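You operate a simulated robot arm through the tools that you are given. There is no shell and no other tool. Be economical: measure what you need, move in short steps, check, and stop when the job is done.

Carry out the task below with a simulated robot arm. There is one attempt and no reset: what you move stays moved.

TASK
Scrub both patches of grime out of the sink with the yellow brush.
Fine: soap it on the soap bar first; stand it back in the brush caddy; leave the yellow sponge.
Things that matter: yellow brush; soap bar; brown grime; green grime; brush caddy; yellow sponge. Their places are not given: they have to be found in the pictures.

The check looks at the end state, three seconds after you hand in, the way a careful person would. Anything else that was tipped, shoved, dropped, spilled or broken makes it a failure.

THE ROBOT
A 7-joint arm with a two-finger parallel gripper, fixed in place. Base frame: the origin is at the foot of the arm, x ahead of it, y to its left, z up. Lengths are in mm, angles in rad, forces in N, time in s.
Its first joint turns from -2.007 to 2.007 rad. Payload 3.91 kg.
The TCP is the grasp point between the finger pads, 30 mm short of the fingertips. In the tool frame z runs along the fingers and y along their closing line. Largest opening 110 mm; finger width 20, thickness 10; the body of the gripper, 48 by 112 mm, starts 55 mm behind the TCP.
Orientation is that of the tool frame in the base frame, as [roll, pitch, yaw] about the fixed x, y, z axes, in that order (R = Rz(yaw) Ry(pitch) Rx(roll)). With the fingers straight down and closing along the base's y, the tool's x points along the base's -x, its y along +y and its z along -z.

THE INTERFACE
- The arm moves only by the tool play_rows. Its argument "motion" is a list of rows, each a list of 3 entries, a list of its own where there are three numbers: the turn, a rotation vector about the tool's x, y, z in units of 8 degrees (1.0 is 8 degrees), then the shift along the tool's x, y, z in units of 25 mm (1.0 is 25 mm), then the finger opening in mm, from 0 to 110. In form: [[[rx, ry, rz], [tx, ty, tz], gripper], ...]. A call has 1 to 12 rows; each row shifts and turns the commanded pose from where the row before left it, along the tool's axes as they then stand. A call with a number of a shift or a turn outside -1 to 1 is refused whole. Each row takes 0.2 s and may step no farther than 50 mm and 0.15 rad from the row before; otherwise, or with a gripper value out of range, the whole call is refused. Where a pose cannot be reached the arm comes as near as it can. A force on the tool above 40 N (or 10 N above the force at the start of the call, whichever is more), or a blocked arm, ends the call early, and 0.2 s more pass. The fingers move at their own pace (about 108 mm/s each) and stop on an object; they squeeze with about 29 N. The grip force told is the motor's: it shows also when the fingers shut on nothing. Time passes only in rows, and 0.2 s behind the last, so rows that do not move let the fingers close. It gives the time, the measured TCP pose, the force on the tool (base axes), the opening and the grip force at its end, in the units of the frame above (readings bear some noise).
- Cameras (640 x 400 px; columns grow to the right, rows downward): "scene" is fixed at [50.2, 499.9, 1519.1]; the picture's right is [-0.43, -0.90, 0.00], its down [-0.48, 0.23, -0.85] and it looks along [0.76, -0.37, -0.53] (base axes); focal length 275 px, centre (320, 200). "wrist" rides on the gripper at [-36, 0, -57] in the tool frame; the picture's right is [0.00, -1.00, 0.00], its down [0.97, 0.00, -0.24] and it looks along [0.24, 0.00, 0.97] (tool axes); focal length 218 px, centre (320, 200).
- snapshot(camera): a new picture of that camera. The clock stands still meanwhile.
- raise_lower(by): slides the trunk up (or, below 0, down) by that many mm; the arm rides with it, the base frame stays. It gives what a move gives, with no picture.
- measure_at(camera, pixels): there is no depth. For up to 12 entries [column, row, z] of the newest picture of that camera ("zoom" is the newest enlarged one), the place [x, y] in the base frame at which the ray of that pixel passes the height z, good to about 3 mm. The clock stands still meanwhile.
- close_up(camera, box): a new picture of the part [left, top, right, bottom] of that camera's present view, enlarged. The clock stands still meanwhile.
- job_done(): hands the job in; it is judged then, once.

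Keep the steps short. Do not move on a guess: measure, check each grasp and each placing, and mend mistakes. In all there are 80 turns and 46 pictures (those below and enlarged ones count). Leave the gripper open and the arm clear of the work at the hand-in unless told otherwise, and finish with a single line.

The tools are called after "Emit:" as a command line: name --argument value ..., lists and objects as JSON in quotes. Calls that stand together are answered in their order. play_rows: Moves the arm, as the interface text tells. Its arguments: {"type":"object","properties":{"motion":{"type":"array"}},"required":["motion"]} The other tools are called the same way: raise_lower (by) slides the trunk up or down; snapshot (camera) takes a picture; measure_at (camera, pixels) gives the place at which the rays of pixels pass given heights; close_up (camera, box) takes an enlarged picture of a part of a camera's view; job_done () hands the job in.

At the start:

```text
clock: 0.0
tool_pos: [444.5, -155.3, 1358.7]
ee_rot: [-3.141, 0.0, 3.14]
force: [-0.2, 0.7, -0.1]
opening: 110.1
gripper_force: 0.1
trunk travel left (down, up): [-775.0, 215.0]
```

scene: 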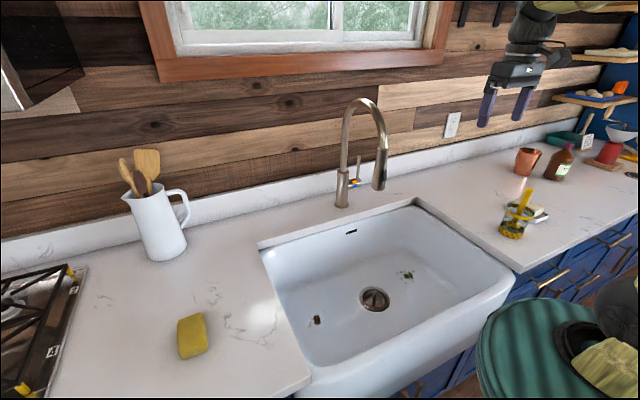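
wrist: 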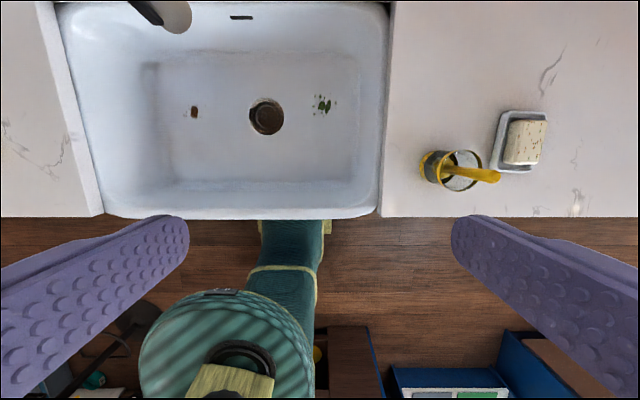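

The wrist picture shows a caddy at about (450,170) with the yellow brush in it, the soap at (525,140), brown grime at (194,112) and green grime at (323,104). I'll enlarge these.

Emit:
close_up --camera "wrist" --box '[400, 90, 560, 210]'

Emit:
close_up --camera "scene" --box '[470, 160, 570, 260]'

Emit:
measure_at --camera "wrist" --pixels '[[450, 170, 920], [450, 170, 1000], [525, 140, 940], [194, 112, 750], [323, 104, 750], [266, 117, 750], [382, 210, 920], [100, 210, 920]]'

Emit:
measure_at --camera "scene" --pixels '[[317, 320, 750], [406, 275, 750], [374, 299, 750], [317, 320, 800], [406, 275, 800], [374, 299, 800], [512, 237, 920], [525, 191, 1050], [525, 191, 1000]]'

```text
3.33 times, centred on (480, 150) of wrist
```

zoom: 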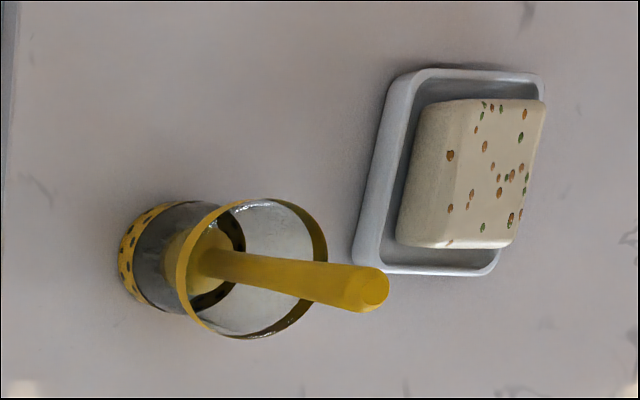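

```text
4.00 times, centred on (520, 210) of scene
```

zoom: 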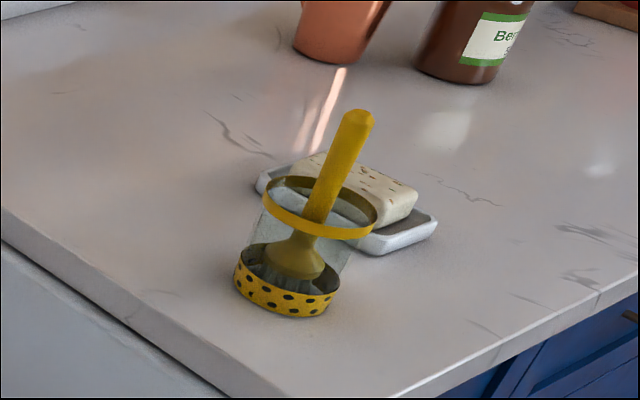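

```text
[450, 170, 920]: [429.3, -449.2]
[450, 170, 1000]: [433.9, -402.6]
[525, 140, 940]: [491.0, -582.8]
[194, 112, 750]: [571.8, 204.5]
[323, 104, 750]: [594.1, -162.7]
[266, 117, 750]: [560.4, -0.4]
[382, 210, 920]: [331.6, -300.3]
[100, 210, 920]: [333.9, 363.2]
```

```text
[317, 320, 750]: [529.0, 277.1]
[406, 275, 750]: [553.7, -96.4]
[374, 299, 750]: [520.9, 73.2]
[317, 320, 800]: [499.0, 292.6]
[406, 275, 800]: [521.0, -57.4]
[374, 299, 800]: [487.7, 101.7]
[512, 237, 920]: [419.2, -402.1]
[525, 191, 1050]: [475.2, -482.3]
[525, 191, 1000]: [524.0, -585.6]
```

The two views agree on a sink floor at about z=665, which puts brown near (582,251) and green near (609,-164). Next I'll triangulate the handle tip, the caddy rim, the soap and the sponge.

Emit:
measure_at --camera "wrist" --pixels '[[495, 177, 1000], [495, 177, 1100], [459, 170.4, 960], [459, 170.4, 1040], [194, 112, 665], [323, 104, 665], [505, 168, 920], [545, 112, 920], [525, 140, 950], [500, 113, 920], [530, 172, 920]]'

Emit:
measure_at --camera "scene" --pixels '[[529.2, 188.8, 1000], [529.2, 188.8, 1100], [520, 211.7, 960], [520, 211.7, 1040], [317, 320, 665], [406, 275, 665], [511.3, 232.5, 920], [540, 208, 940], [540, 208, 960]]'

```text
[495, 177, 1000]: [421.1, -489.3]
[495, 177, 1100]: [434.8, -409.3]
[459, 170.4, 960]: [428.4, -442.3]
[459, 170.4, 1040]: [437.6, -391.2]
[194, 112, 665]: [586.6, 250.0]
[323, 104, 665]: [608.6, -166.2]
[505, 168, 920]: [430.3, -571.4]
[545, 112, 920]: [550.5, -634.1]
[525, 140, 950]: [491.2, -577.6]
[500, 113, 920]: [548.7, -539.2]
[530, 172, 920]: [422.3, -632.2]
```

```text
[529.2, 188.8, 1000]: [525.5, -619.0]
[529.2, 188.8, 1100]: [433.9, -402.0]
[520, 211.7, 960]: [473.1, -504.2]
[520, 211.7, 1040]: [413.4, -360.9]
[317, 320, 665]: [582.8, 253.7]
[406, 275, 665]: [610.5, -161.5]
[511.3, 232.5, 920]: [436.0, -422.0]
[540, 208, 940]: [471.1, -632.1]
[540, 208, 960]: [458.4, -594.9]
```

The brush stands upright, with its handle tip near (435,-413,1095) and the rim at z≈1014. Next I'll measure the faucet and the soap top, and then approach.

Emit:
measure_at --camera "wrist" --pixels '[[178, 28, 1000], [178, 28, 1100], [532.5, 142.5, 950], [532.5, 142.5, 970], [388, 100, 920], [58, 4, 920], [388, 4, 920], [357, 180, 665], [145, 180, 665]]'

Emit:
measure_at --camera "scene" --pixels '[[378, 189, 1000], [378, 189, 1100], [528.7, 205, 950], [528.7, 205, 970], [342, 205, 920], [362, 98, 1200], [362, 98, 1300]]'

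Emit:
close_up --camera "scene" --box '[260, 80, 500, 350]'

```text
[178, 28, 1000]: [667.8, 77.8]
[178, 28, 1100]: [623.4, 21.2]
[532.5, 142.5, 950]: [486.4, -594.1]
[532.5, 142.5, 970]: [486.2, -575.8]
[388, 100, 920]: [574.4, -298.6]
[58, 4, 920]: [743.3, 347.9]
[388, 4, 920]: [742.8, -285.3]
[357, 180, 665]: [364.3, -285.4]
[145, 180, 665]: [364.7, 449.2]
```

```text
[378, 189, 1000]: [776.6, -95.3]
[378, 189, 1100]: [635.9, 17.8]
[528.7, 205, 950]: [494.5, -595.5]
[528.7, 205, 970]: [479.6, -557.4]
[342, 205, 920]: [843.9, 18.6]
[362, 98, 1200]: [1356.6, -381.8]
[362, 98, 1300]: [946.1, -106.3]
```

```text
1.48 times, centred on (380, 215) of scene
```

zoom: 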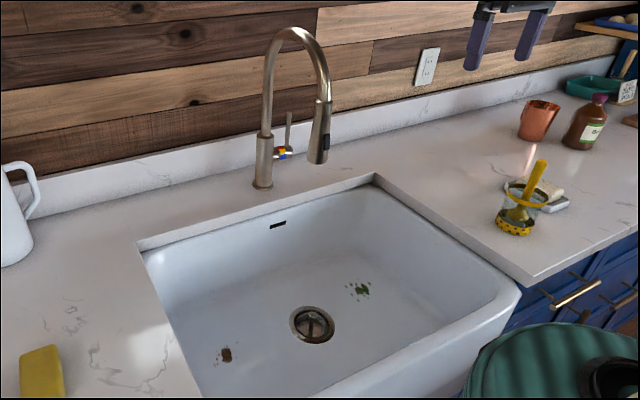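

First I'll swing over the brush, staying high: TCP to about (435,-413,1195).

Emit:
play_rows --motion '[[[0, 0, 0], [0.03, -0.94, 0.6], 110], [[0, 0, 0], [0.03, -0.94, 0.6], 110], [[0, 0, 0], [0.03, -0.94, 0.6], 110], [[0, 0, 0], [0.03, -0.94, 0.6], 110], [[0, 0, 0], [0.04, -0.94, 0.6], 110], [[0, 0, 0], [0.04, -0.94, 0.6], 110], [[0, 0, 0], [0.04, -0.94, 0.6], 110], [[0, 0, 0], [0.04, -0.94, 0.6], 110], [[0, 0, 0], [0.04, -0.94, 0.6], 110], [[0, 0, 0], [0.03, -0.94, 0.6], 110], [[0, 0, 0], [0.03, -0.92, 0.5], 110], [[0, 0, 0], [0, 0, 0], 110]]'

Emit:
snapshot --camera "wrist"

```text
clock: 2.6
tool_pos: [434.4, -412.1, 1196.9]
ee_rot: [-3.141, 0.0, -3.141]
force: [-0.2, 0.2, 0.0]
opening: 110.1
gripper_force: 0.0
trunk travel left (down, up): [-775.0, 215.0]
```

```text
40 pictures are left
```

wrist: 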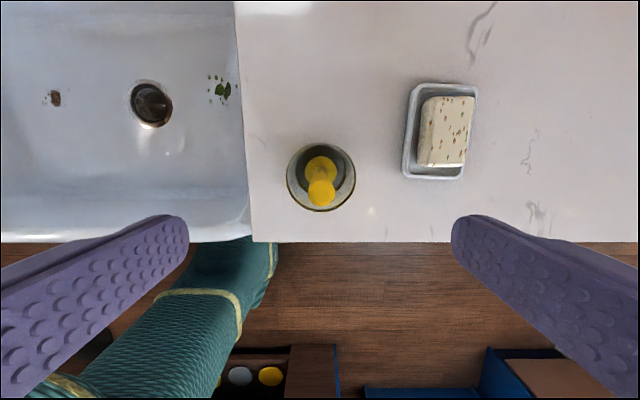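

Emit:
measure_at --camera "wrist" --pixels '[[321, 193, 1095], [320, 178, 1014], [320, 168, 950], [438, 131, 950], [464, 131, 955], [424, 131, 940], [445, 97, 955], [442, 165, 955], [403, 176, 925], [478, 87, 925], [55, 98, 665], [220, 88, 665]]'

Emit:
close_up --camera "wrist" --box '[270, 70, 490, 220]'

```text
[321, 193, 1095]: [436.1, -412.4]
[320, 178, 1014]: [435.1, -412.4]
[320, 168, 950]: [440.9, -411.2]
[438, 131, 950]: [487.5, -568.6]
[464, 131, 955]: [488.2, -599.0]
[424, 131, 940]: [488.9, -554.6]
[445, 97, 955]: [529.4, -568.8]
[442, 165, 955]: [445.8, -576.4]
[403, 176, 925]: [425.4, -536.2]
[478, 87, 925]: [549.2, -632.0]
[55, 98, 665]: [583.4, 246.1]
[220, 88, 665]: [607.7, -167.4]
```

```text
2.67 times, centred on (380, 145) of wrist
```

zoom: 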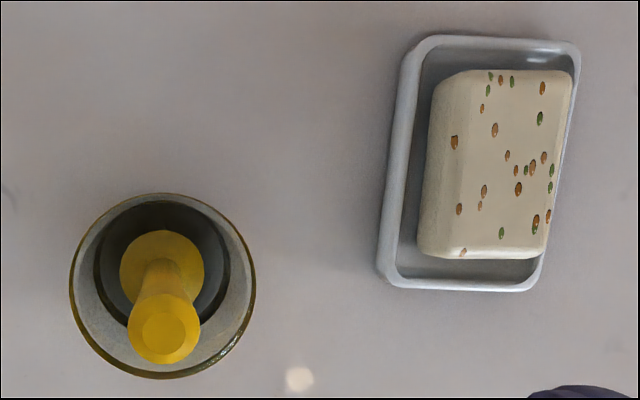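

The handle is centred under the TCP. I'll go down to z≈1062, so the fingertips stay above the rim at 1032, and then close.

Emit:
play_rows --motion '[[[0, 0, 0], [-0.05, 0, 0.9], 110], [[0, 0, 0], [0, 0, 0.9], 110], [[0, 0, 0], [0, 0, 0.9], 110], [[0, 0, 0], [0, 0, 0.9], 110], [[0, 0, 0], [0, 0, 0.9], 110], [[0, 0, 0], [0, 0, 0.9], 110], [[0, 0, 0], [0, 0, 0], 70], [[0, 0, 0], [0, 0, 0], 40], [[0, 0, 0], [0, 0, 0], 10], [[0, 0, 0], [0, 0, 0], 0], [[0, 0, 0], [0, 0, 0], 0], [[0, 0, 0], [0, 0, 0], 0]]'

Emit:
close_up --camera "scene" --box '[440, 110, 600, 260]'

```text
clock: 5.2
tool_pos: [435.4, -414.2, 1061.2]
ee_rot: [3.141, -0.001, -3.141]
force: [0.5, -0.5, -0.2]
opening: 18.7
gripper_force: 28.8
trunk travel left (down, up): [-775.0, 215.0]
```

```text
2.67 times, centred on (520, 185) of scene
```

zoom: 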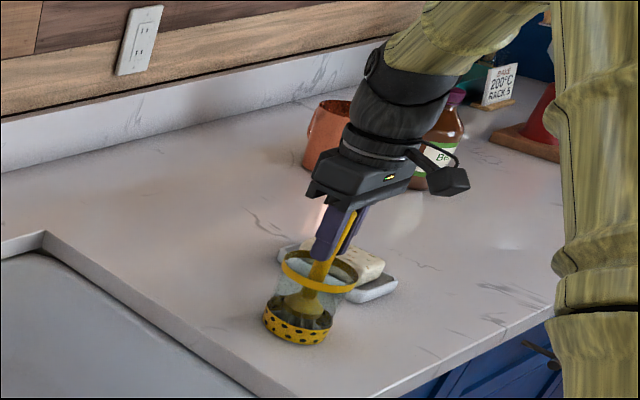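

The handle is gripped, with an opening of 18.7 mm. I'll lift straight up 140 mm.

Emit:
play_rows --motion '[[[0, 0, 0], [0, 0, -0.4], 0], [[0, 0, 0], [0, 0, -0.7], 0], [[0, 0, 0], [0, 0, -0.9], 0], [[0, 0, 0], [0, 0, -0.9], 0], [[0, 0, 0], [0, 0, -0.9], 0], [[0, 0, 0], [0, 0, -0.9], 0], [[0, 0, 0], [0, 0, -0.9], 0], [[0, 0, 0], [0, 0, 0], 0]]'

Emit:
close_up --camera "scene" --box '[440, 80, 600, 260]'

Emit:
snapshot --camera "wrist"

```text
clock: 7.0
tool_pos: [434.2, -412.8, 1200.1]
ee_rot: [-3.142, 0.001, -3.141]
force: [-0.1, -0.4, -1.1]
opening: 18.6
gripper_force: 28.7
trunk travel left (down, up): [-775.0, 215.0]
```

```text
2.22 times, centred on (520, 170) of scene
```

zoom: 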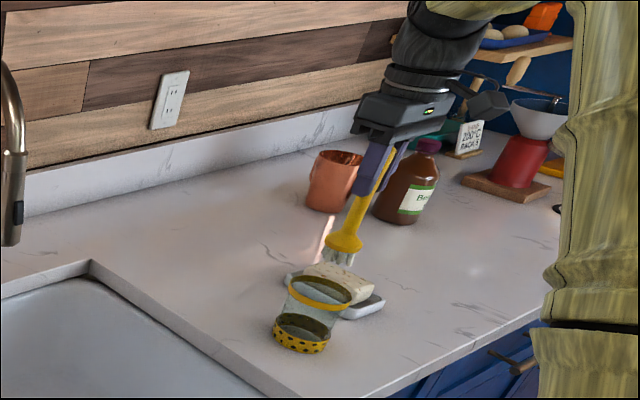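

```text
36 pictures are left
```

wrist: 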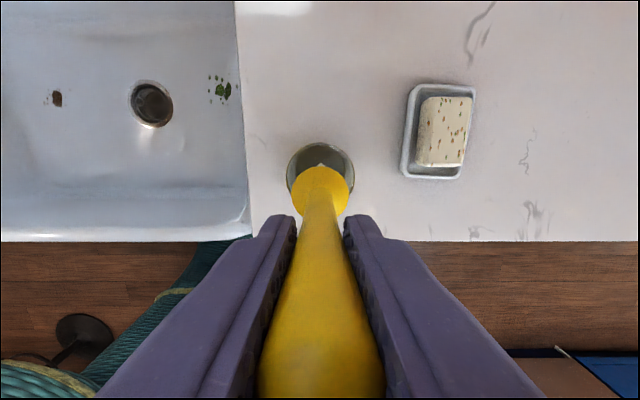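

Emit:
measure_at --camera "scene" --pixels '[[528.1, 197.9, 1050], [528.1, 197.9, 1070], [528.1, 197.9, 1090]]'

Emit:
measure_at --camera "wrist" --pixels '[[440, 131, 945], [440, 131, 955], [428, 97, 955], [473, 97, 955], [418, 164, 955], [460, 164, 955]]'

```text
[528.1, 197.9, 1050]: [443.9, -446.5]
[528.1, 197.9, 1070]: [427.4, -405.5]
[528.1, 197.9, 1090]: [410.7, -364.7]
```

```text
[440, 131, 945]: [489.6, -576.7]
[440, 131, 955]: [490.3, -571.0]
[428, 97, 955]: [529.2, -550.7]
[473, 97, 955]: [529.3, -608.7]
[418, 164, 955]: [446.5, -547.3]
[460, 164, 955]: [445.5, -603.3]
```

The bristle tips are about 134 mm below the TCP. I'll move over the soap to about (478,-570) at the same height.

Emit:
play_rows --motion '[[[0, 0, 0], [-0.25, -0.9, 0], 0], [[0, 0, 0], [-0.25, -0.9, 0], 0], [[0, 0, 0], [-0.25, -0.9, 0], 0], [[0, 0, 0], [-0.25, -0.9, 0], 0], [[0, 0, 0], [-0.25, -0.9, 0], 0], [[0, 0, 0], [-0.25, -0.9, 0], 0], [[0, 0, 0], [-0.25, -0.9, 0], 0], [[0, 0, 0], [0, 0, 0], 0]]'

Emit:
snapshot --camera "wrist"

```text
clock: 8.8
tool_pos: [462.3, -538.2, 1192.2]
ee_rot: [3.141, 0.001, 3.142]
force: [0.8, 0.6, -1.2]
opening: 18.8
gripper_force: 28.8
out of reach, approached as far as the arm can: row 6, 7
trunk travel left (down, up): [-775.0, 215.0]
```

```text
35 pictures are left
```

wrist: 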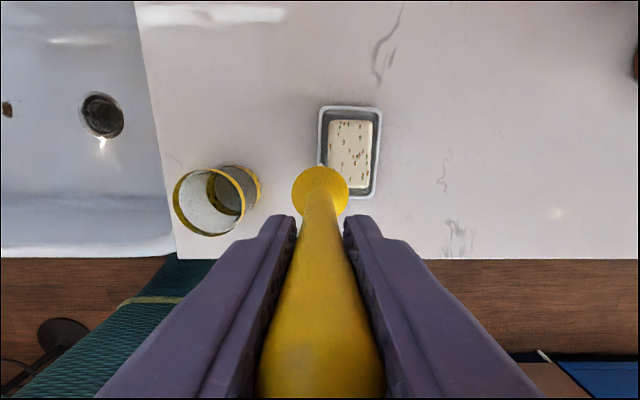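

The arm stopped short at r≈709, which is its reach at this height. I'll raise the trunk so the arm can work lower relative to its shoulder.

Emit:
raise_lower --by 130

```text
clock: 10.4
tool_pos: [463.8, -537.6, 1321.4]
ee_rot: [-3.141, 0.0, 3.141]
force: [-0.5, 0.3, -1.2]
opening: 18.5
gripper_force: 28.9
trunk travel left (down, up): [-905.0, 85.0]
```

Now I'll go down to about z=1171 (bristles at 1037), and then out towards (480,-572).

Emit:
play_rows --motion '[[[0, 0, 0], [0, 0, 1], 0], [[0, 0, 0], [0, 0, 1], 0], [[0, 0, 0], [0, 0, 1], 0], [[0, 0, 0], [0, 0, 1], 0], [[0, 0, 0], [0, 0, 1], 0], [[0, 0, 0], [0, 0, 1], 0], [[0, 0, 0], [-0.3, -0.7, 0], 0], [[0, 0, 0], [-0.3, -0.7, 0], 0], [[0, 0, 0], [0, 0, 0], 0]]'

Emit:
snapshot --camera "wrist"

Emit:
close_up --camera "scene" --box '[440, 80, 600, 260]'

```text
clock: 12.4
tool_pos: [473.6, -565.6, 1172.3]
ee_rot: [3.142, -0.002, -3.141]
force: [-0.4, 0.1, -1.0]
opening: 19.0
gripper_force: 29.1
out of reach, approached as far as the arm can: row 8
trunk travel left (down, up): [-905.0, 85.0]
```

```text
34 pictures are left
```

wrist: 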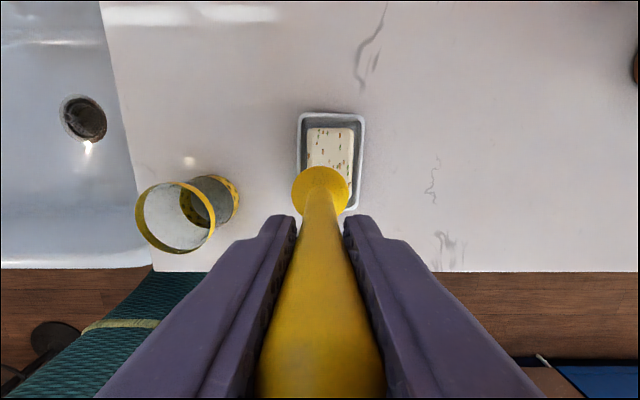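

```text
2.22 times, centred on (520, 170) of scene
```

zoom: 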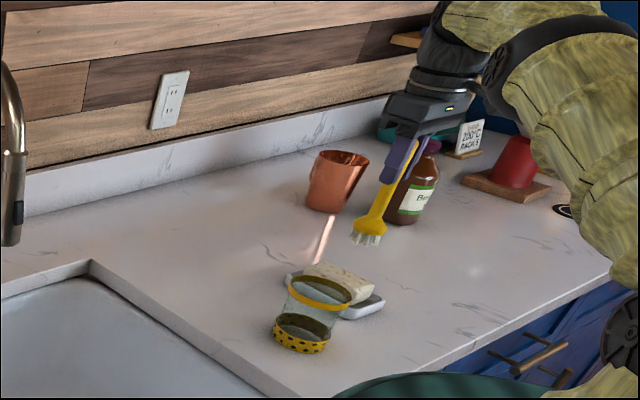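

The brush is above the soap. I'll go down to just above it, moving slightly outward as reach allows.

Emit:
play_rows --motion '[[[0, 0, 0], [0, 0, 0.8], 0], [[0, 0, 0], [0, 0, 0.8], 0], [[0, 0, 0], [-0.1, -0.1, 0.6], 0], [[0, 0, 0], [-0.1, -0.1, 0.4], 0], [[0, 0, 0], [0, 0, 0], 0]]'

Emit:
close_up --camera "scene" --box '[470, 140, 570, 240]'

```text
clock: 13.6
tool_pos: [475.5, -566.2, 1107.1]
ee_rot: [3.141, 0.001, 3.14]
force: [-0.5, 0.1, -0.5]
opening: 18.5
gripper_force: 28.8
out of reach, approached as far as the arm can: row 4
trunk travel left (down, up): [-905.0, 85.0]
```

```text
4.00 times, centred on (520, 190) of scene
```

zoom: 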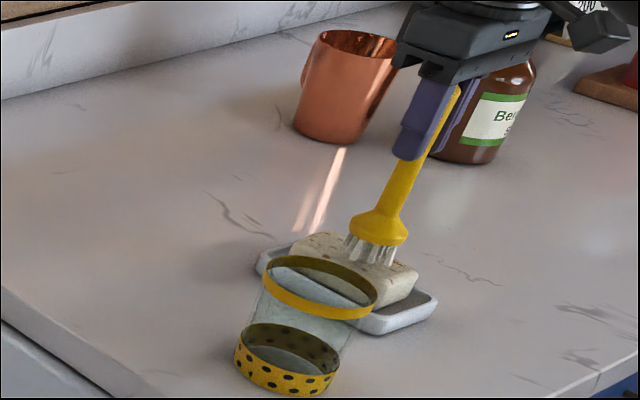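

The bristles are close to the soap, so I'll go down in small steps and watch the force.

Emit:
play_rows --motion '[[[0, 0, 0], [0, 0, 0.16], 0], [[0, 0, 0], [0, 0, 0.16], 0], [[0, 0, 0], [0, 0, 0.16], 0], [[0, 0, 0], [0, 0, 0.16], 0]]'

```text
clock: 14.6
tool_pos: [476.5, -565.4, 1097.4]
ee_rot: [-3.136, 0.005, 3.141]
force: [-0.8, 0.3, 22.3]
opening: 18.8
gripper_force: 29.2
trunk travel left (down, up): [-905.0, 85.0]
```

There is contact at 22 N. I'll ease off a little, make small strokes on the soap, then look.

Emit:
play_rows --motion '[[[0, 0, 0], [0, 0, -0.12], 0], [[0, 0, 0], [-0.2, 0, 0], 0], [[0, 0, 0], [-0.2, 0, 0], 0], [[0, 0, 0], [0.2, 0, 0], 0], [[0, 0, 0], [0.2, 0, 0], 0], [[0, 0, 0], [0, 0, 0], 0]]'

Emit:
close_up --camera "scene" --box '[470, 140, 570, 240]'

```text
clock: 16.0
tool_pos: [475.3, -558.8, 1096.4]
ee_rot: [-3.142, 0.002, -3.141]
force: [5.1, 1.3, 14.2]
opening: 18.6
gripper_force: 29.3
out of reach, approached as far as the arm can: row 2
trunk travel left (down, up): [-905.0, 85.0]
```

```text
4.00 times, centred on (520, 190) of scene
```

zoom: 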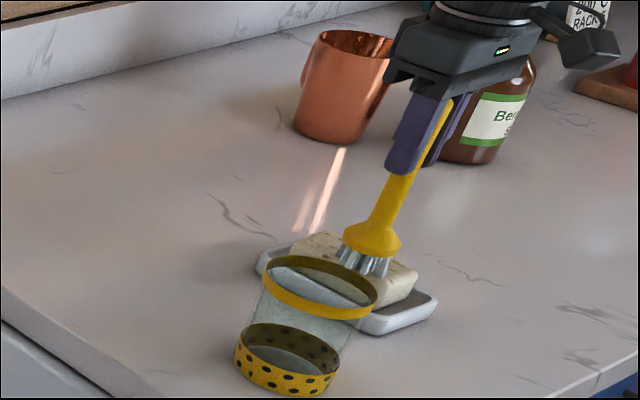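

The bristles are pressed on the soap. I'll lift off and check the bristles and the soap.

Emit:
play_rows --motion '[[[0, 0, 0], [0, 0, -0.5], 0], [[0, 0, 0], [0, 0, -0.8], 0], [[0, 0, 0], [0, 0, -0.9], 0], [[0, 0, 0], [0, 0, -0.9], 0], [[0, 0, 0], [0.3, 0.4, -0.9], 0], [[0, 0, 0], [0, 0, 0], 0]]'

Emit:
close_up --camera "scene" --box '[470, 120, 590, 240]'

```text
clock: 17.4
tool_pos: [465.3, -551.0, 1194.4]
ee_rot: [3.139, -0.002, 3.14]
force: [-0.4, 0.1, -1.4]
opening: 18.5
gripper_force: 28.6
trunk travel left (down, up): [-905.0, 85.0]
```

```text
3.33 times, centred on (530, 180) of scene
```

zoom: 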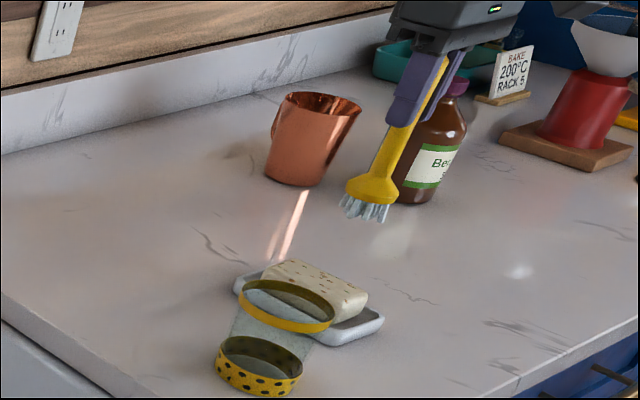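

The bristles are now bluish-white, so the brush is soaped, and the soap and dish are still in place. Next I'll travel at this height towards the green grime, y first.

Emit:
play_rows --motion '[[[0, 0, 0], [0, 0.9, 0], 0], [[0, 0, 0], [0, 1, 0], 0], [[0, 0, 0], [0, 1, 0], 0], [[0, 0, 0], [0, 1, 0], 0], [[0, 0, 0], [0, 1, 0], 0], [[0, 0, 0], [0, 1, 0], 0], [[0, 0, 0], [-0.5, 1, 0], 0], [[0, 0, 0], [-0.5, 1, 0], 0], [[0, 0, 0], [-0.5, 1, 0], 0], [[0, 0, 0], [-0.5, 1, 0], 0], [[0, 0, 0], [-0.5, 1, 0], 0], [[0, 0, 0], [-0.5, 1, 0], 0]]'

Emit:
play_rows --motion '[[[0, 0, 0], [-0.7, 0.9, 0], 0], [[0, 0, 0], [-0.7, 0.9, 0], 0], [[0, 0, 0], [-0.7, 0.9, 0], 0], [[0, 0, 0], [-0.6, 0.9, 0], 0], [[0, 0, 0], [0, 0, 0], 0]]'

Emit:
snapshot --camera "wrist"

Emit:
snapshot --camera "scene"

```text
clock: 20.0
tool_pos: [539.2, -253.3, 1194.8]
ee_rot: [-3.141, 0.0, -3.14]
force: [-0.3, -0.3, -1.0]
opening: 18.6
gripper_force: 28.8
trunk travel left (down, up): [-905.0, 85.0]
```

```text
clock: 21.2
tool_pos: [607.8, -164.1, 1195.1]
ee_rot: [3.14, 0.001, 3.14]
force: [0.7, 0.2, 0.0]
opening: 18.4
gripper_force: 28.6
trunk travel left (down, up): [-905.0, 85.0]
```

```text
29 pictures are left
```

wrist: 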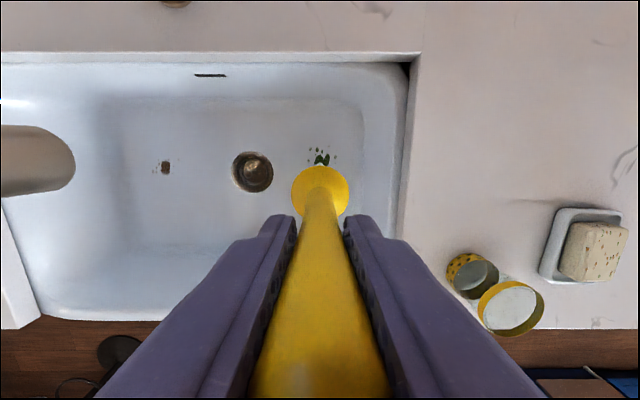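

```text
28 pictures are left
```

scene: 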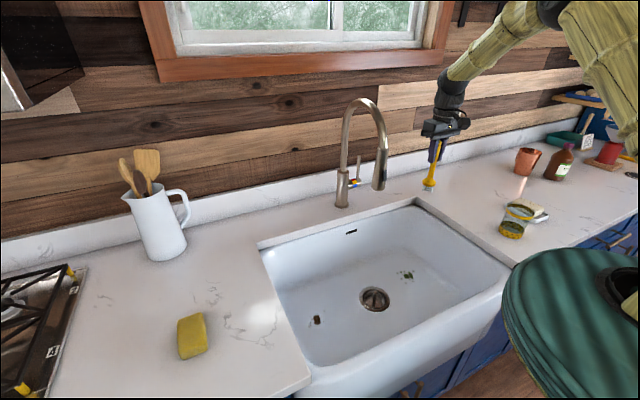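

I'm above the green grime. I'll refine its position from this picture before going down.

Emit:
measure_at --camera "wrist" --pixels '[[322, 158, 665], [322, 158, 680], [312, 150, 665], [336, 157, 665], [165, 167, 665], [412, 55, 920], [408, 200, 920], [365, 110, 665], [70, 180, 1102], [20, 320, 920]]'

Emit:
close_up --camera "scene" --box '[280, 240, 440, 340]'

Emit:
play_rows --motion '[[[0, 0, 0], [0, 0, 0.9], 0], [[0, 0, 0], [0, 0, 1], 0], [[0, 0, 0], [0, 0, 1], 0], [[0, 0, 0], [0, 0, 1], 0], [[0, 0, 0], [0, 0, 1], 0], [[0, 0, 0], [0, 0, 1], 0], [[0, 0, 0], [0, 0, 1], 0], [[0, 0, 0], [0, 0, 1], 0], [[0, 0, 0], [0, 0, 0], 0]]'

Emit:
snapshot --camera "scene"

```text
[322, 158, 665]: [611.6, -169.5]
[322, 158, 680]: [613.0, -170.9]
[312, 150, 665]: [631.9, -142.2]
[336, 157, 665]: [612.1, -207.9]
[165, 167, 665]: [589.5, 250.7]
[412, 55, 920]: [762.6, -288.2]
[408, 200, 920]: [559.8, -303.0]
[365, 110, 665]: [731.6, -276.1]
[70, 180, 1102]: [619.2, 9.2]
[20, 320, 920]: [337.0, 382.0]
```

```text
4.00 times, centred on (360, 290) of scene
```

zoom: 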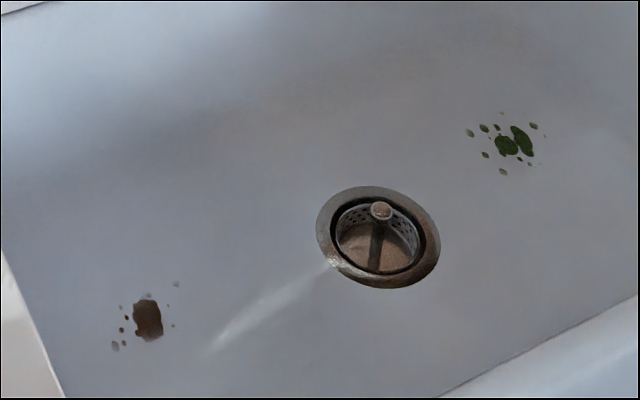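

```text
clock: 23.2
tool_pos: [607.4, -165.1, 999.6]
ee_rot: [3.141, 0.001, 3.141]
force: [-0.6, -0.2, -0.4]
opening: 18.3
gripper_force: 29.1
trunk travel left (down, up): [-905.0, 85.0]
```

```text
26 pictures are left
```

scene: 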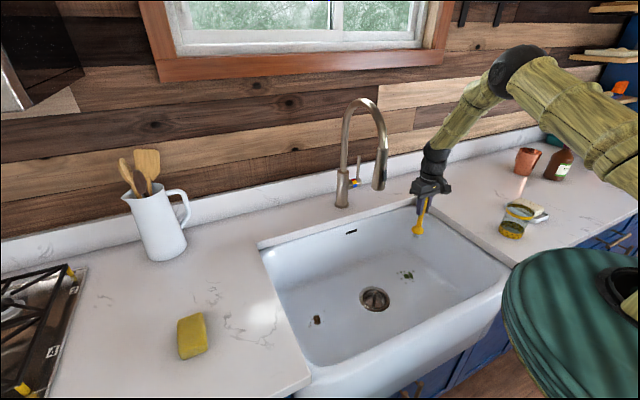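

The forearm stays high and clear. I'll measure the grime extents, then continue down to bristle height near 690.

Emit:
measure_at --camera "zoom" --pixels '[[468, 132, 665], [534, 126, 665], [503, 172, 665], [502, 113, 665], [507, 145, 665], [523, 140, 665], [545, 160, 665], [148, 317, 665], [114, 346, 665], [175, 284, 665], [120, 306, 665], [173, 326, 665]]'

Emit:
play_rows --motion '[[[0, 0, 0], [0, 0, 0.9], 0], [[0, 0, 0], [0, 0, 1], 0], [[0, 0, 0], [0, 0, 1], 0], [[0, 0, 0], [0, 0, 1], 0], [[0, 0, 0], [0, 0, 1], 0], [[0, 0, 0], [0, 0, 1], 0], [[0, 0, 0], [0, 0, 0.9], 0], [[0, 0, 0], [0, 0, 0], 0]]'

Emit:
close_up --camera "scene" --box '[330, 180, 490, 300]'

Emit:
snapshot --camera "wrist"

```text
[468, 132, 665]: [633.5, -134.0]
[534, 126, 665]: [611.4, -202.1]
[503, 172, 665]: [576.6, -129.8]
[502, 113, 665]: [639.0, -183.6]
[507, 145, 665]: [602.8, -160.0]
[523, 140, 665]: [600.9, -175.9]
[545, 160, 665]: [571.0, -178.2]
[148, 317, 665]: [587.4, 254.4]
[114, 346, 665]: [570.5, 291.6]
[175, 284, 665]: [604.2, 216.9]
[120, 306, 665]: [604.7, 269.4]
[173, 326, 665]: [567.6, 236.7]
```

```text
clock: 25.0
tool_pos: [606.6, -164.9, 827.8]
ee_rot: [3.141, 0.0, -3.141]
force: [0.3, 0.3, -0.3]
opening: 18.7
gripper_force: 29.2
trunk travel left (down, up): [-905.0, 85.0]
```

```text
3.33 times, centred on (410, 240) of scene
```

zoom: 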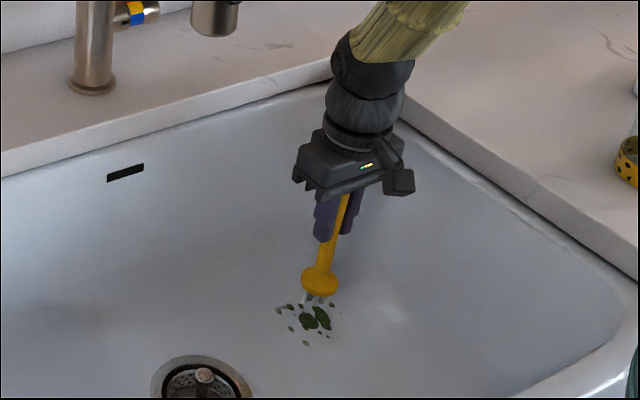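

```text
24 pictures are left
```

wrist: 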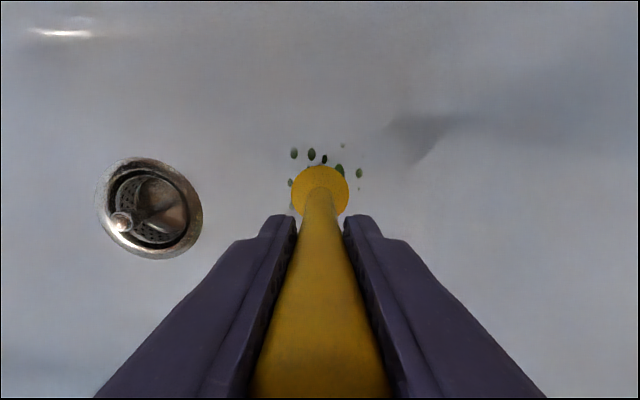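

The brush is over the green patch about 25 mm up. I'll go down to contact in small steps.

Emit:
play_rows --motion '[[[0, 0, 0], [0, 0, 0.3], 0], [[0, 0, 0], [0, 0, 0.2], 0], [[0, 0, 0], [0, 0, 0.16], 0], [[0, 0, 0], [0, 0, 0.16], 0], [[0, 0, 0], [0, 0, 0.12], 0], [[0, 0, 0], [0, 0, 0], 0]]'

```text
clock: 26.4
tool_pos: [608.7, -164.3, 803.4]
ee_rot: [3.14, 0.0, -3.141]
force: [0.7, -0.3, -1.1]
opening: 18.5
gripper_force: 29.5
trunk travel left (down, up): [-905.0, 85.0]
```

Emit:
play_rows --motion '[[[0, 0, 0], [0, 0, 0.16], 0], [[0, 0, 0], [0, 0, 0.16], 0], [[0, 0, 0], [0, 0, 0.12], 0], [[0, 0, 0], [0, 0, 0], 0]]'

```text
clock: 27.4
tool_pos: [607.8, -163.3, 792.5]
ee_rot: [3.141, 0.0, 3.141]
force: [0.5, -0.1, -0.9]
opening: 18.5
gripper_force: 28.7
trunk travel left (down, up): [-905.0, 85.0]
```

Emit:
play_rows --motion '[[[0, 0, 0], [0, 0, 0.16], 0], [[0, 0, 0], [0, 0, 0.16], 0], [[0, 0, 0], [0, 0, 0.16], 0], [[0, 0, 0], [0, 0, 0], 0]]'

Emit:
close_up --camera "scene" --box '[330, 200, 490, 300]'

```text
clock: 28.4
tool_pos: [609.0, -164.4, 782.6]
ee_rot: [-3.139, 0.007, -3.141]
force: [2.0, -1.5, 21.0]
opening: 18.9
gripper_force: 29.1
trunk travel left (down, up): [-905.0, 85.0]
```

```text
4.00 times, centred on (410, 250) of scene
```

zoom: 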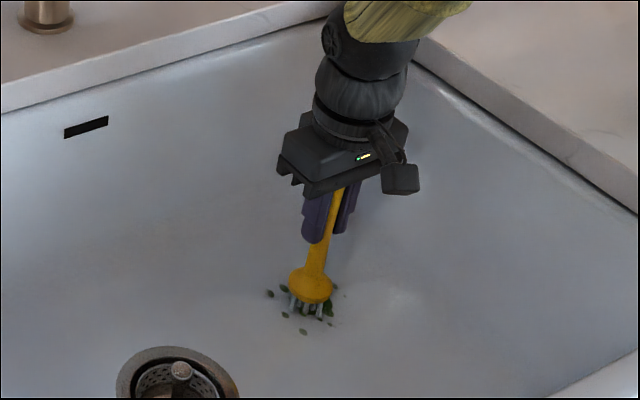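

There is contact at 21 N. I'll scrub in strokes along x, stepping in y across the patch.

Emit:
play_rows --motion '[[[0, 0, 0], [-0.7, 0, 0], 0], [[0, 0, 0], [-0.7, 0, 0], 0], [[0, 0, 0], [0.7, 0, 0], 0], [[0, 0, 0], [0.7, 0, 0], 0], [[0, 0, 0], [0.7, 0, 0], 0], [[0, 0, 0], [0.7, 0, 0], 0], [[0, 0, 0], [0, -0.7, 0], 0], [[0, 0, 0], [-0.9, 0, 0], 0], [[0, 0, 0], [-0.9, 0, 0], 0], [[0, 0, 0], [-0.9, 0, 0], 0], [[0, 0, 0], [0, -0.7, 0], 0], [[0, 0, 0], [0.9, 0, 0], 0]]'

Emit:
close_up --camera "scene" --box '[330, 200, 490, 300]'

```text
clock: 31.0
tool_pos: [617.4, -196.7, 780.7]
ee_rot: [-3.141, 0.0, 3.14]
force: [0.4, 0.1, -1.2]
opening: 18.3
gripper_force: 29.2
trunk travel left (down, up): [-905.0, 85.0]
```

```text
4.00 times, centred on (410, 250) of scene
```

zoom: 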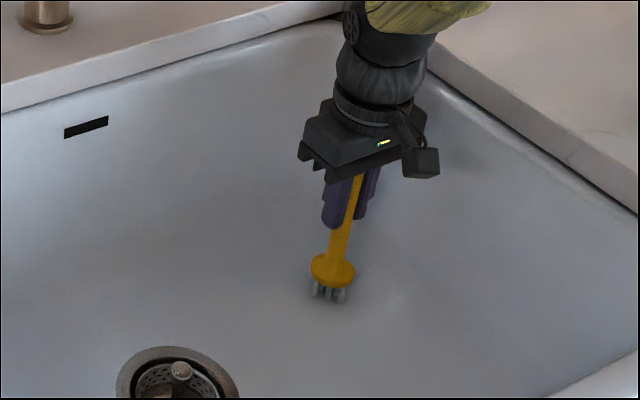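

The green patch has vanished. I'll lift clear and check the whole area.

Emit:
play_rows --motion '[[[0, 0, 0], [0, 0, -0.5], 0], [[0, 0, 0], [0, 0, -1], 0], [[0, 0, 0], [0.5, 0, -1], 0], [[0, 0, 0], [0.8, 0, -1], 0], [[0, 0, 0], [0.9, 0, -1], 0], [[0, 0, 0], [1, 0, -1], 0], [[0, 0, 0], [1, 0.5, -1], 0], [[0, 0, 0], [1, 0.5, -1], 0], [[0, 0, 0], [0.7, 0.5, -1], 0], [[0, 0, 0], [0, 0, 0], 0]]'

Emit:
snapshot --camera "scene"

Emit:
snapshot --camera "wrist"

```text
clock: 33.2
tool_pos: [470.5, -162.2, 993.3]
ee_rot: [-3.141, 0.0, -3.139]
force: [0.4, -0.8, -0.5]
opening: 18.4
gripper_force: 29.4
trunk travel left (down, up): [-905.0, 85.0]
```

```text
21 pictures are left
```

scene: 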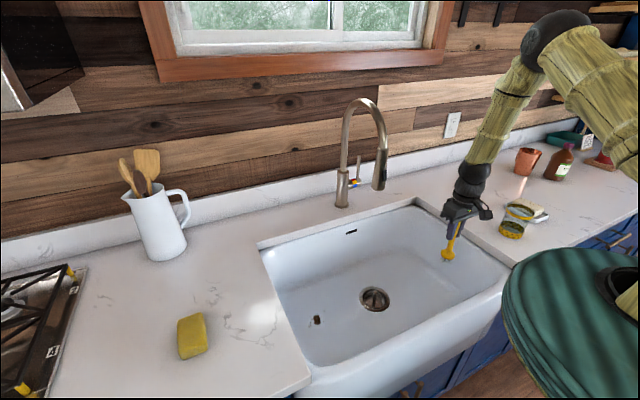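

```text
20 pictures are left
```

wrist: 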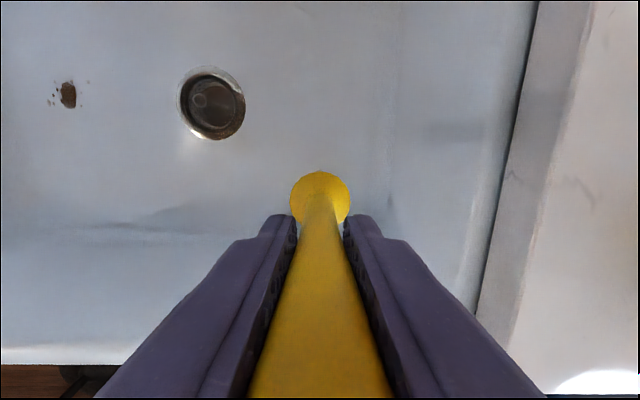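

Green is gone. I'll go across at x=470, well in front of the faucet, towards brown at (587,254).

Emit:
play_rows --motion '[[[0, 0, 0], [0, 0.9, 0], 0], [[0, 0, 0], [0, 1, 0], 0], [[0, 0, 0], [0, 1, 0], 0], [[0, 0, 0], [0, 1, 0], 0], [[0, 0, 0], [0, 1, 0], 0], [[0, 0, 0], [0, 1, 0], 0], [[0, 0, 0], [0, 1, 0], 0], [[0, 0, 0], [0, 1, 0], 0], [[0, 0, 0], [0, 1, 0], 0], [[0, 0, 0], [0, 1, 0], 0]]'

Emit:
play_rows --motion '[[[0, 0, 0], [0, 1, 0], 0], [[0, 0, 0], [0, 1, 0], 0], [[0, 0, 0], [0, 1, 0], 0], [[0, 0, 0], [0, 1, 0], 0], [[0, 0, 0], [0, 1, 0], 0], [[0, 0, 0], [0, 1, 0], 0], [[0, 0, 0], [0, 0.75, 0], 0], [[0, 0, 0], [0, 0, 0], 0]]'

Emit:
snapshot --camera "scene"

Emit:
snapshot --camera "wrist"

```text
clock: 35.4
tool_pos: [471.8, 88.4, 995.5]
ee_rot: [-3.14, 0.0, 3.141]
force: [0.7, 1.4, 0.1]
opening: 18.6
gripper_force: 29.0
trunk travel left (down, up): [-905.0, 85.0]
```

```text
clock: 37.2
tool_pos: [469.6, 255.3, 994.0]
ee_rot: [3.141, 0.0, 3.142]
force: [-0.3, 0.3, -0.4]
opening: 18.6
gripper_force: 28.9
trunk travel left (down, up): [-905.0, 85.0]
```

```text
19 pictures are left
```

scene: 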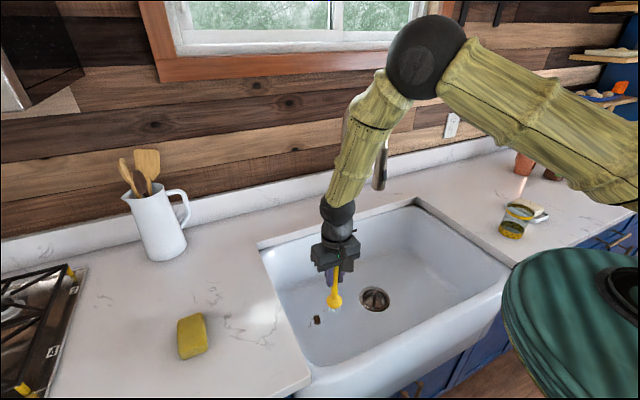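

```text
18 pictures are left
```

wrist: 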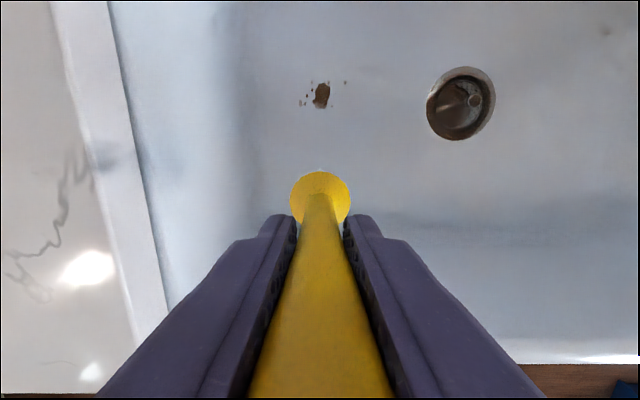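

Forearm stays on the y≈180–255 side, so it is clear of the faucet (y≈18). I'll measure brown again, then go out and partly down.

Emit:
measure_at --camera "wrist" --pixels '[[321, 95, 665], [301, 104, 665], [346, 82, 665], [311, 84, 665]]'

Emit:
play_rows --motion '[[[0, 0, 0], [-0.7, 0, 0.5], 0], [[0, 0, 0], [-0.8, 0, 1], 0], [[0, 0, 0], [-0.8, 0, 1], 0], [[0, 0, 0], [-0.8, 0, 1], 0], [[0, 0, 0], [-0.8, 0, 1], 0], [[0, 0, 0], [-0.7, 0, 1], 0], [[0, 0, 0], [0, 0, 1], 0], [[0, 0, 0], [0, 0, 0], 0]]'

Emit:
snapshot --camera "wrist"

Emit:
close_up --camera "scene" --box '[240, 230, 400, 350]'

```text
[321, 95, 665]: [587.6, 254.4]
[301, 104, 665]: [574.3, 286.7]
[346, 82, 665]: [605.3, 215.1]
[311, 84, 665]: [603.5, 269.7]
```

```text
clock: 39.0
tool_pos: [585.8, 254.7, 829.8]
ee_rot: [-3.14, 0.0, 3.14]
force: [-0.6, -0.2, -0.9]
opening: 18.7
gripper_force: 29.3
trunk travel left (down, up): [-905.0, 85.0]
```

```text
17 pictures are left
```

wrist: 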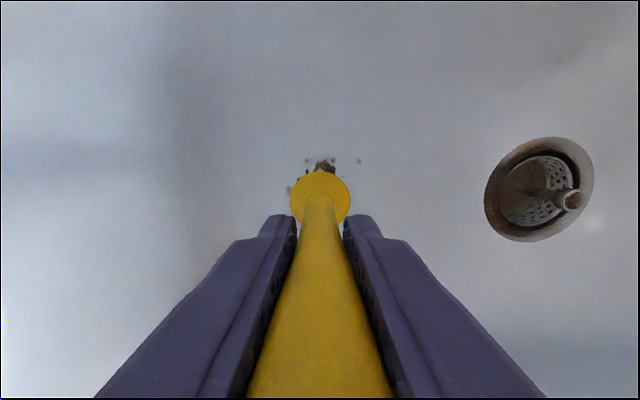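

```text
3.33 times, centred on (320, 290) of scene
```

zoom: 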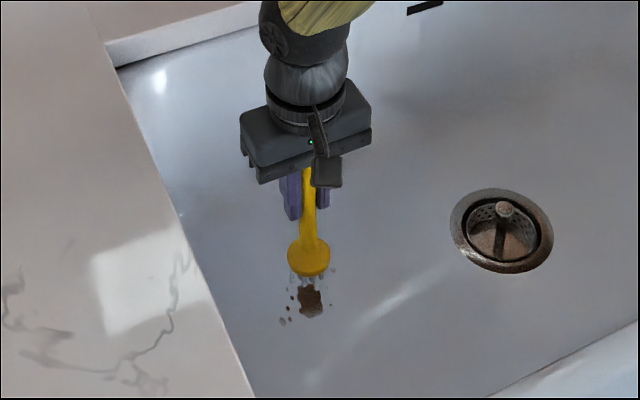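

Emit:
play_rows --motion '[[[0, 0, 0], [0, 0, 0.8], 0], [[0, 0, 0], [0, 0, 0.8], 0], [[0, 0, 0], [0, 0, 0.2], 0], [[0, 0, 0], [0, 0, 0.16], 0], [[0, 0, 0], [0, 0, 0], 0]]'

```text
clock: 40.2
tool_pos: [585.8, 254.7, 780.6]
ee_rot: [3.14, 0.0, -3.141]
force: [-0.1, -0.7, 1.5]
opening: 18.5
gripper_force: 29.4
trunk travel left (down, up): [-905.0, 85.0]
```

Emit:
play_rows --motion '[[[0, 0, 0], [0, 0, 0.12], 0], [[0, 0, 0], [0, 0, 0.12], 0], [[0, 0, 0], [0, 0, 0], 0]]'

```text
clock: 41.0
tool_pos: [585.8, 257.0, 778.9]
ee_rot: [3.14, 0.006, 3.141]
force: [-1.2, -1.5, 21.7]
opening: 18.7
gripper_force: 29.2
trunk travel left (down, up): [-905.0, 85.0]
```

There is contact at 22 N. I'll scrub the brown patch, mostly along y.

Emit:
play_rows --motion '[[[0, 0, 0], [0, 0.7, 0], 0], [[0, 0, 0], [0, 0.7, 0], 0], [[0, 0, 0], [0, -0.7, 0.02], 0], [[0, 0, 0], [0, -0.7, 0], 0], [[0, 0, 0], [0, -0.7, 0.02], 0], [[0, 0, 0], [0, -0.7, 0], 0], [[0, 0, 0], [-0.6, 0, 0.02], 0], [[0, 0, 0], [0, 0.9, 0], 0], [[0, 0, 0], [0, 0.9, 0.02], 0], [[0, 0, 0], [0, 0.9, 0], 0], [[0, 0, 0], [0.7, 0, 0.02], 0], [[0, 0, 0], [0.5, -0.5, 0], 0]]'

Emit:
close_up --camera "scene" --box '[240, 230, 400, 350]'

```text
clock: 43.6
tool_pos: [570.3, 277.1, 775.9]
ee_rot: [3.14, 0.002, 3.141]
force: [1.1, 1.5, 11.8]
opening: 18.5
gripper_force: 29.3
trunk travel left (down, up): [-905.0, 85.0]
```

```text
3.33 times, centred on (320, 290) of scene
```

zoom: 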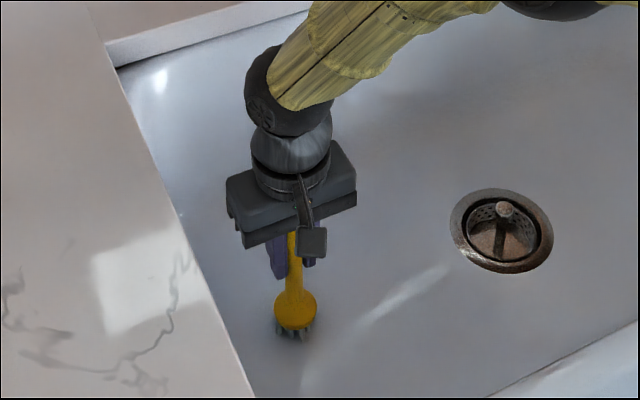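

Brown has vanished too. I'll lift clear to x≈470 and inspect.

Emit:
play_rows --motion '[[[0, 0, 0], [0, 0, -0.5], 0], [[0, 0, 0], [0, 0, -1], 0], [[0, 0, 0], [0, 0, -1], 0], [[0, 0, 0], [0.8, 0, -1], 0], [[0, 0, 0], [0.8, -0.5, -1], 0], [[0, 0, 0], [0.8, -0.5, -1], 0], [[0, 0, 0], [0.8, 0, -1], 0], [[0, 0, 0], [0.8, 0, -1], 0], [[0, 0, 0], [0, 0, -1], 0], [[0, 0, 0], [0, 0, 0], 0]]'

Emit:
snapshot --camera "wrist"

Emit:
close_up --camera "scene" --box '[270, 240, 430, 360]'

```text
clock: 45.8
tool_pos: [470.5, 249.6, 986.0]
ee_rot: [-3.141, -0.001, 3.141]
force: [-0.3, 0.3, -0.1]
opening: 18.9
gripper_force: 28.9
trunk travel left (down, up): [-905.0, 85.0]
```

```text
14 pictures are left
```

wrist: 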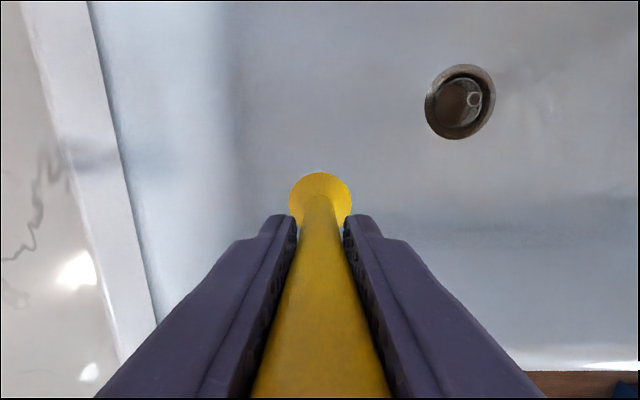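

```text
3.33 times, centred on (350, 300) of scene
```

zoom: 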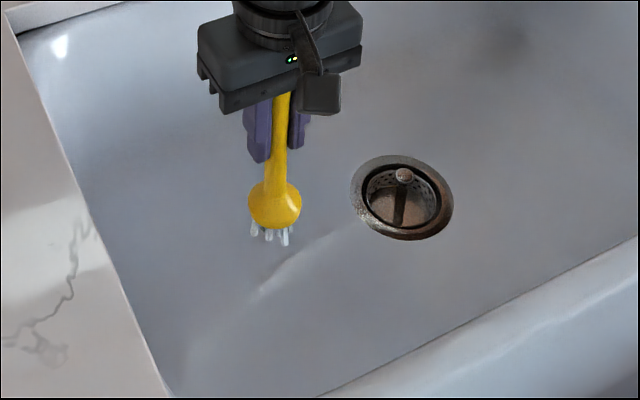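

Both patches are gone. I'll rise to z≈1195 and travel back towards the caddy at (435,-412).

Emit:
play_rows --motion '[[[0, 0, 0], [0, 0, -1], 0], [[0, 0, 0], [0, 0, -1], 0], [[0, 0, 0], [0, 0, -1], 0], [[0, 0, 0], [0, 0, -1], 0], [[0, 0, 0], [0, 0, -1], 0], [[0, 0, 0], [0, 0, -1], 0], [[0, 0, 0], [0, 0, -1], 0], [[0, 0, 0], [0, 0, -1], 0], [[0, 0, 0], [0, -0.9, -0.5], 0], [[0, 0, 0], [0, -1, 0], 0], [[0, 0, 0], [0, -1, 0], 0], [[0, 0, 0], [0, -1, 0], 0]]'

Emit:
play_rows --motion '[[[0, 0, 0], [0, -1, 0], 0], [[0, 0, 0], [0, -1, 0], 0], [[0, 0, 0], [0, -1, 0], 0], [[0, 0, 0], [0, -1, 0], 0], [[0, 0, 0], [0, -1, 0], 0], [[0, 0, 0], [0, -1, 0], 0], [[0, 0, 0], [0, -1, 0], 0], [[0, 0, 0], [0, -1, 0], 0], [[0, 0, 0], [0, -1, 0], 0], [[0, 0, 0], [0, -1, 0], 0], [[0, 0, 0], [0, -1, 0], 0], [[0, 0, 0], [0, -1, 0], 0]]'

Emit:
play_rows --motion '[[[0, 0, 0], [0.2, -1, 0], 0], [[0, 0, 0], [0.2, -1, 0], 0], [[0, 0, 0], [0.2, -1, 0], 0], [[0, 0, 0], [0.2, -1, 0], 0], [[0, 0, 0], [0.2, -1, 0], 0], [[0, 0, 0], [0.2, -1, 0], 0], [[0, 0, 0], [0.2, -0.9, 0], 0], [[0, 0, 0], [0, -0.9, 0], 0], [[0, 0, 0], [0, 0, 0], 0]]'

Emit:
close_up --camera "scene" --box '[440, 90, 600, 250]'

```text
clock: 48.4
tool_pos: [472.1, 153.1, 1199.6]
ee_rot: [-3.141, -0.001, 3.141]
force: [-0.7, 0.3, -0.4]
opening: 18.2
gripper_force: 29.1
trunk travel left (down, up): [-905.0, 85.0]
```

```text
clock: 51.0
tool_pos: [471.5, -148.8, 1197.3]
ee_rot: [-3.141, -0.001, -3.141]
force: [-0.1, -0.7, -0.4]
opening: 18.4
gripper_force: 29.1
trunk travel left (down, up): [-905.0, 85.0]
```

```text
clock: 53.0
tool_pos: [436.3, -341.2, 1198.8]
ee_rot: [3.141, 0.0, 3.141]
force: [0.2, -0.2, -0.2]
opening: 18.6
gripper_force: 28.5
trunk travel left (down, up): [-905.0, 85.0]
```

```text
2.50 times, centred on (520, 170) of scene
```

zoom: 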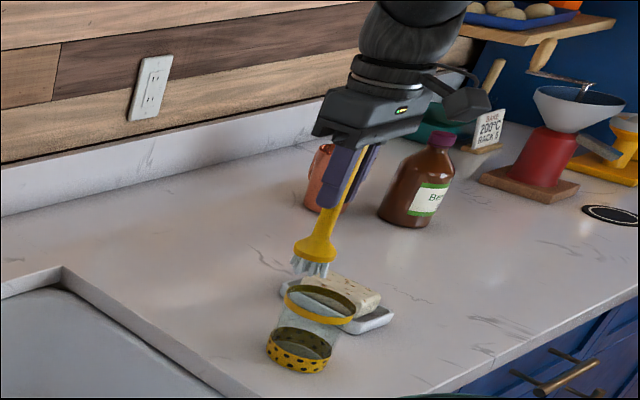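

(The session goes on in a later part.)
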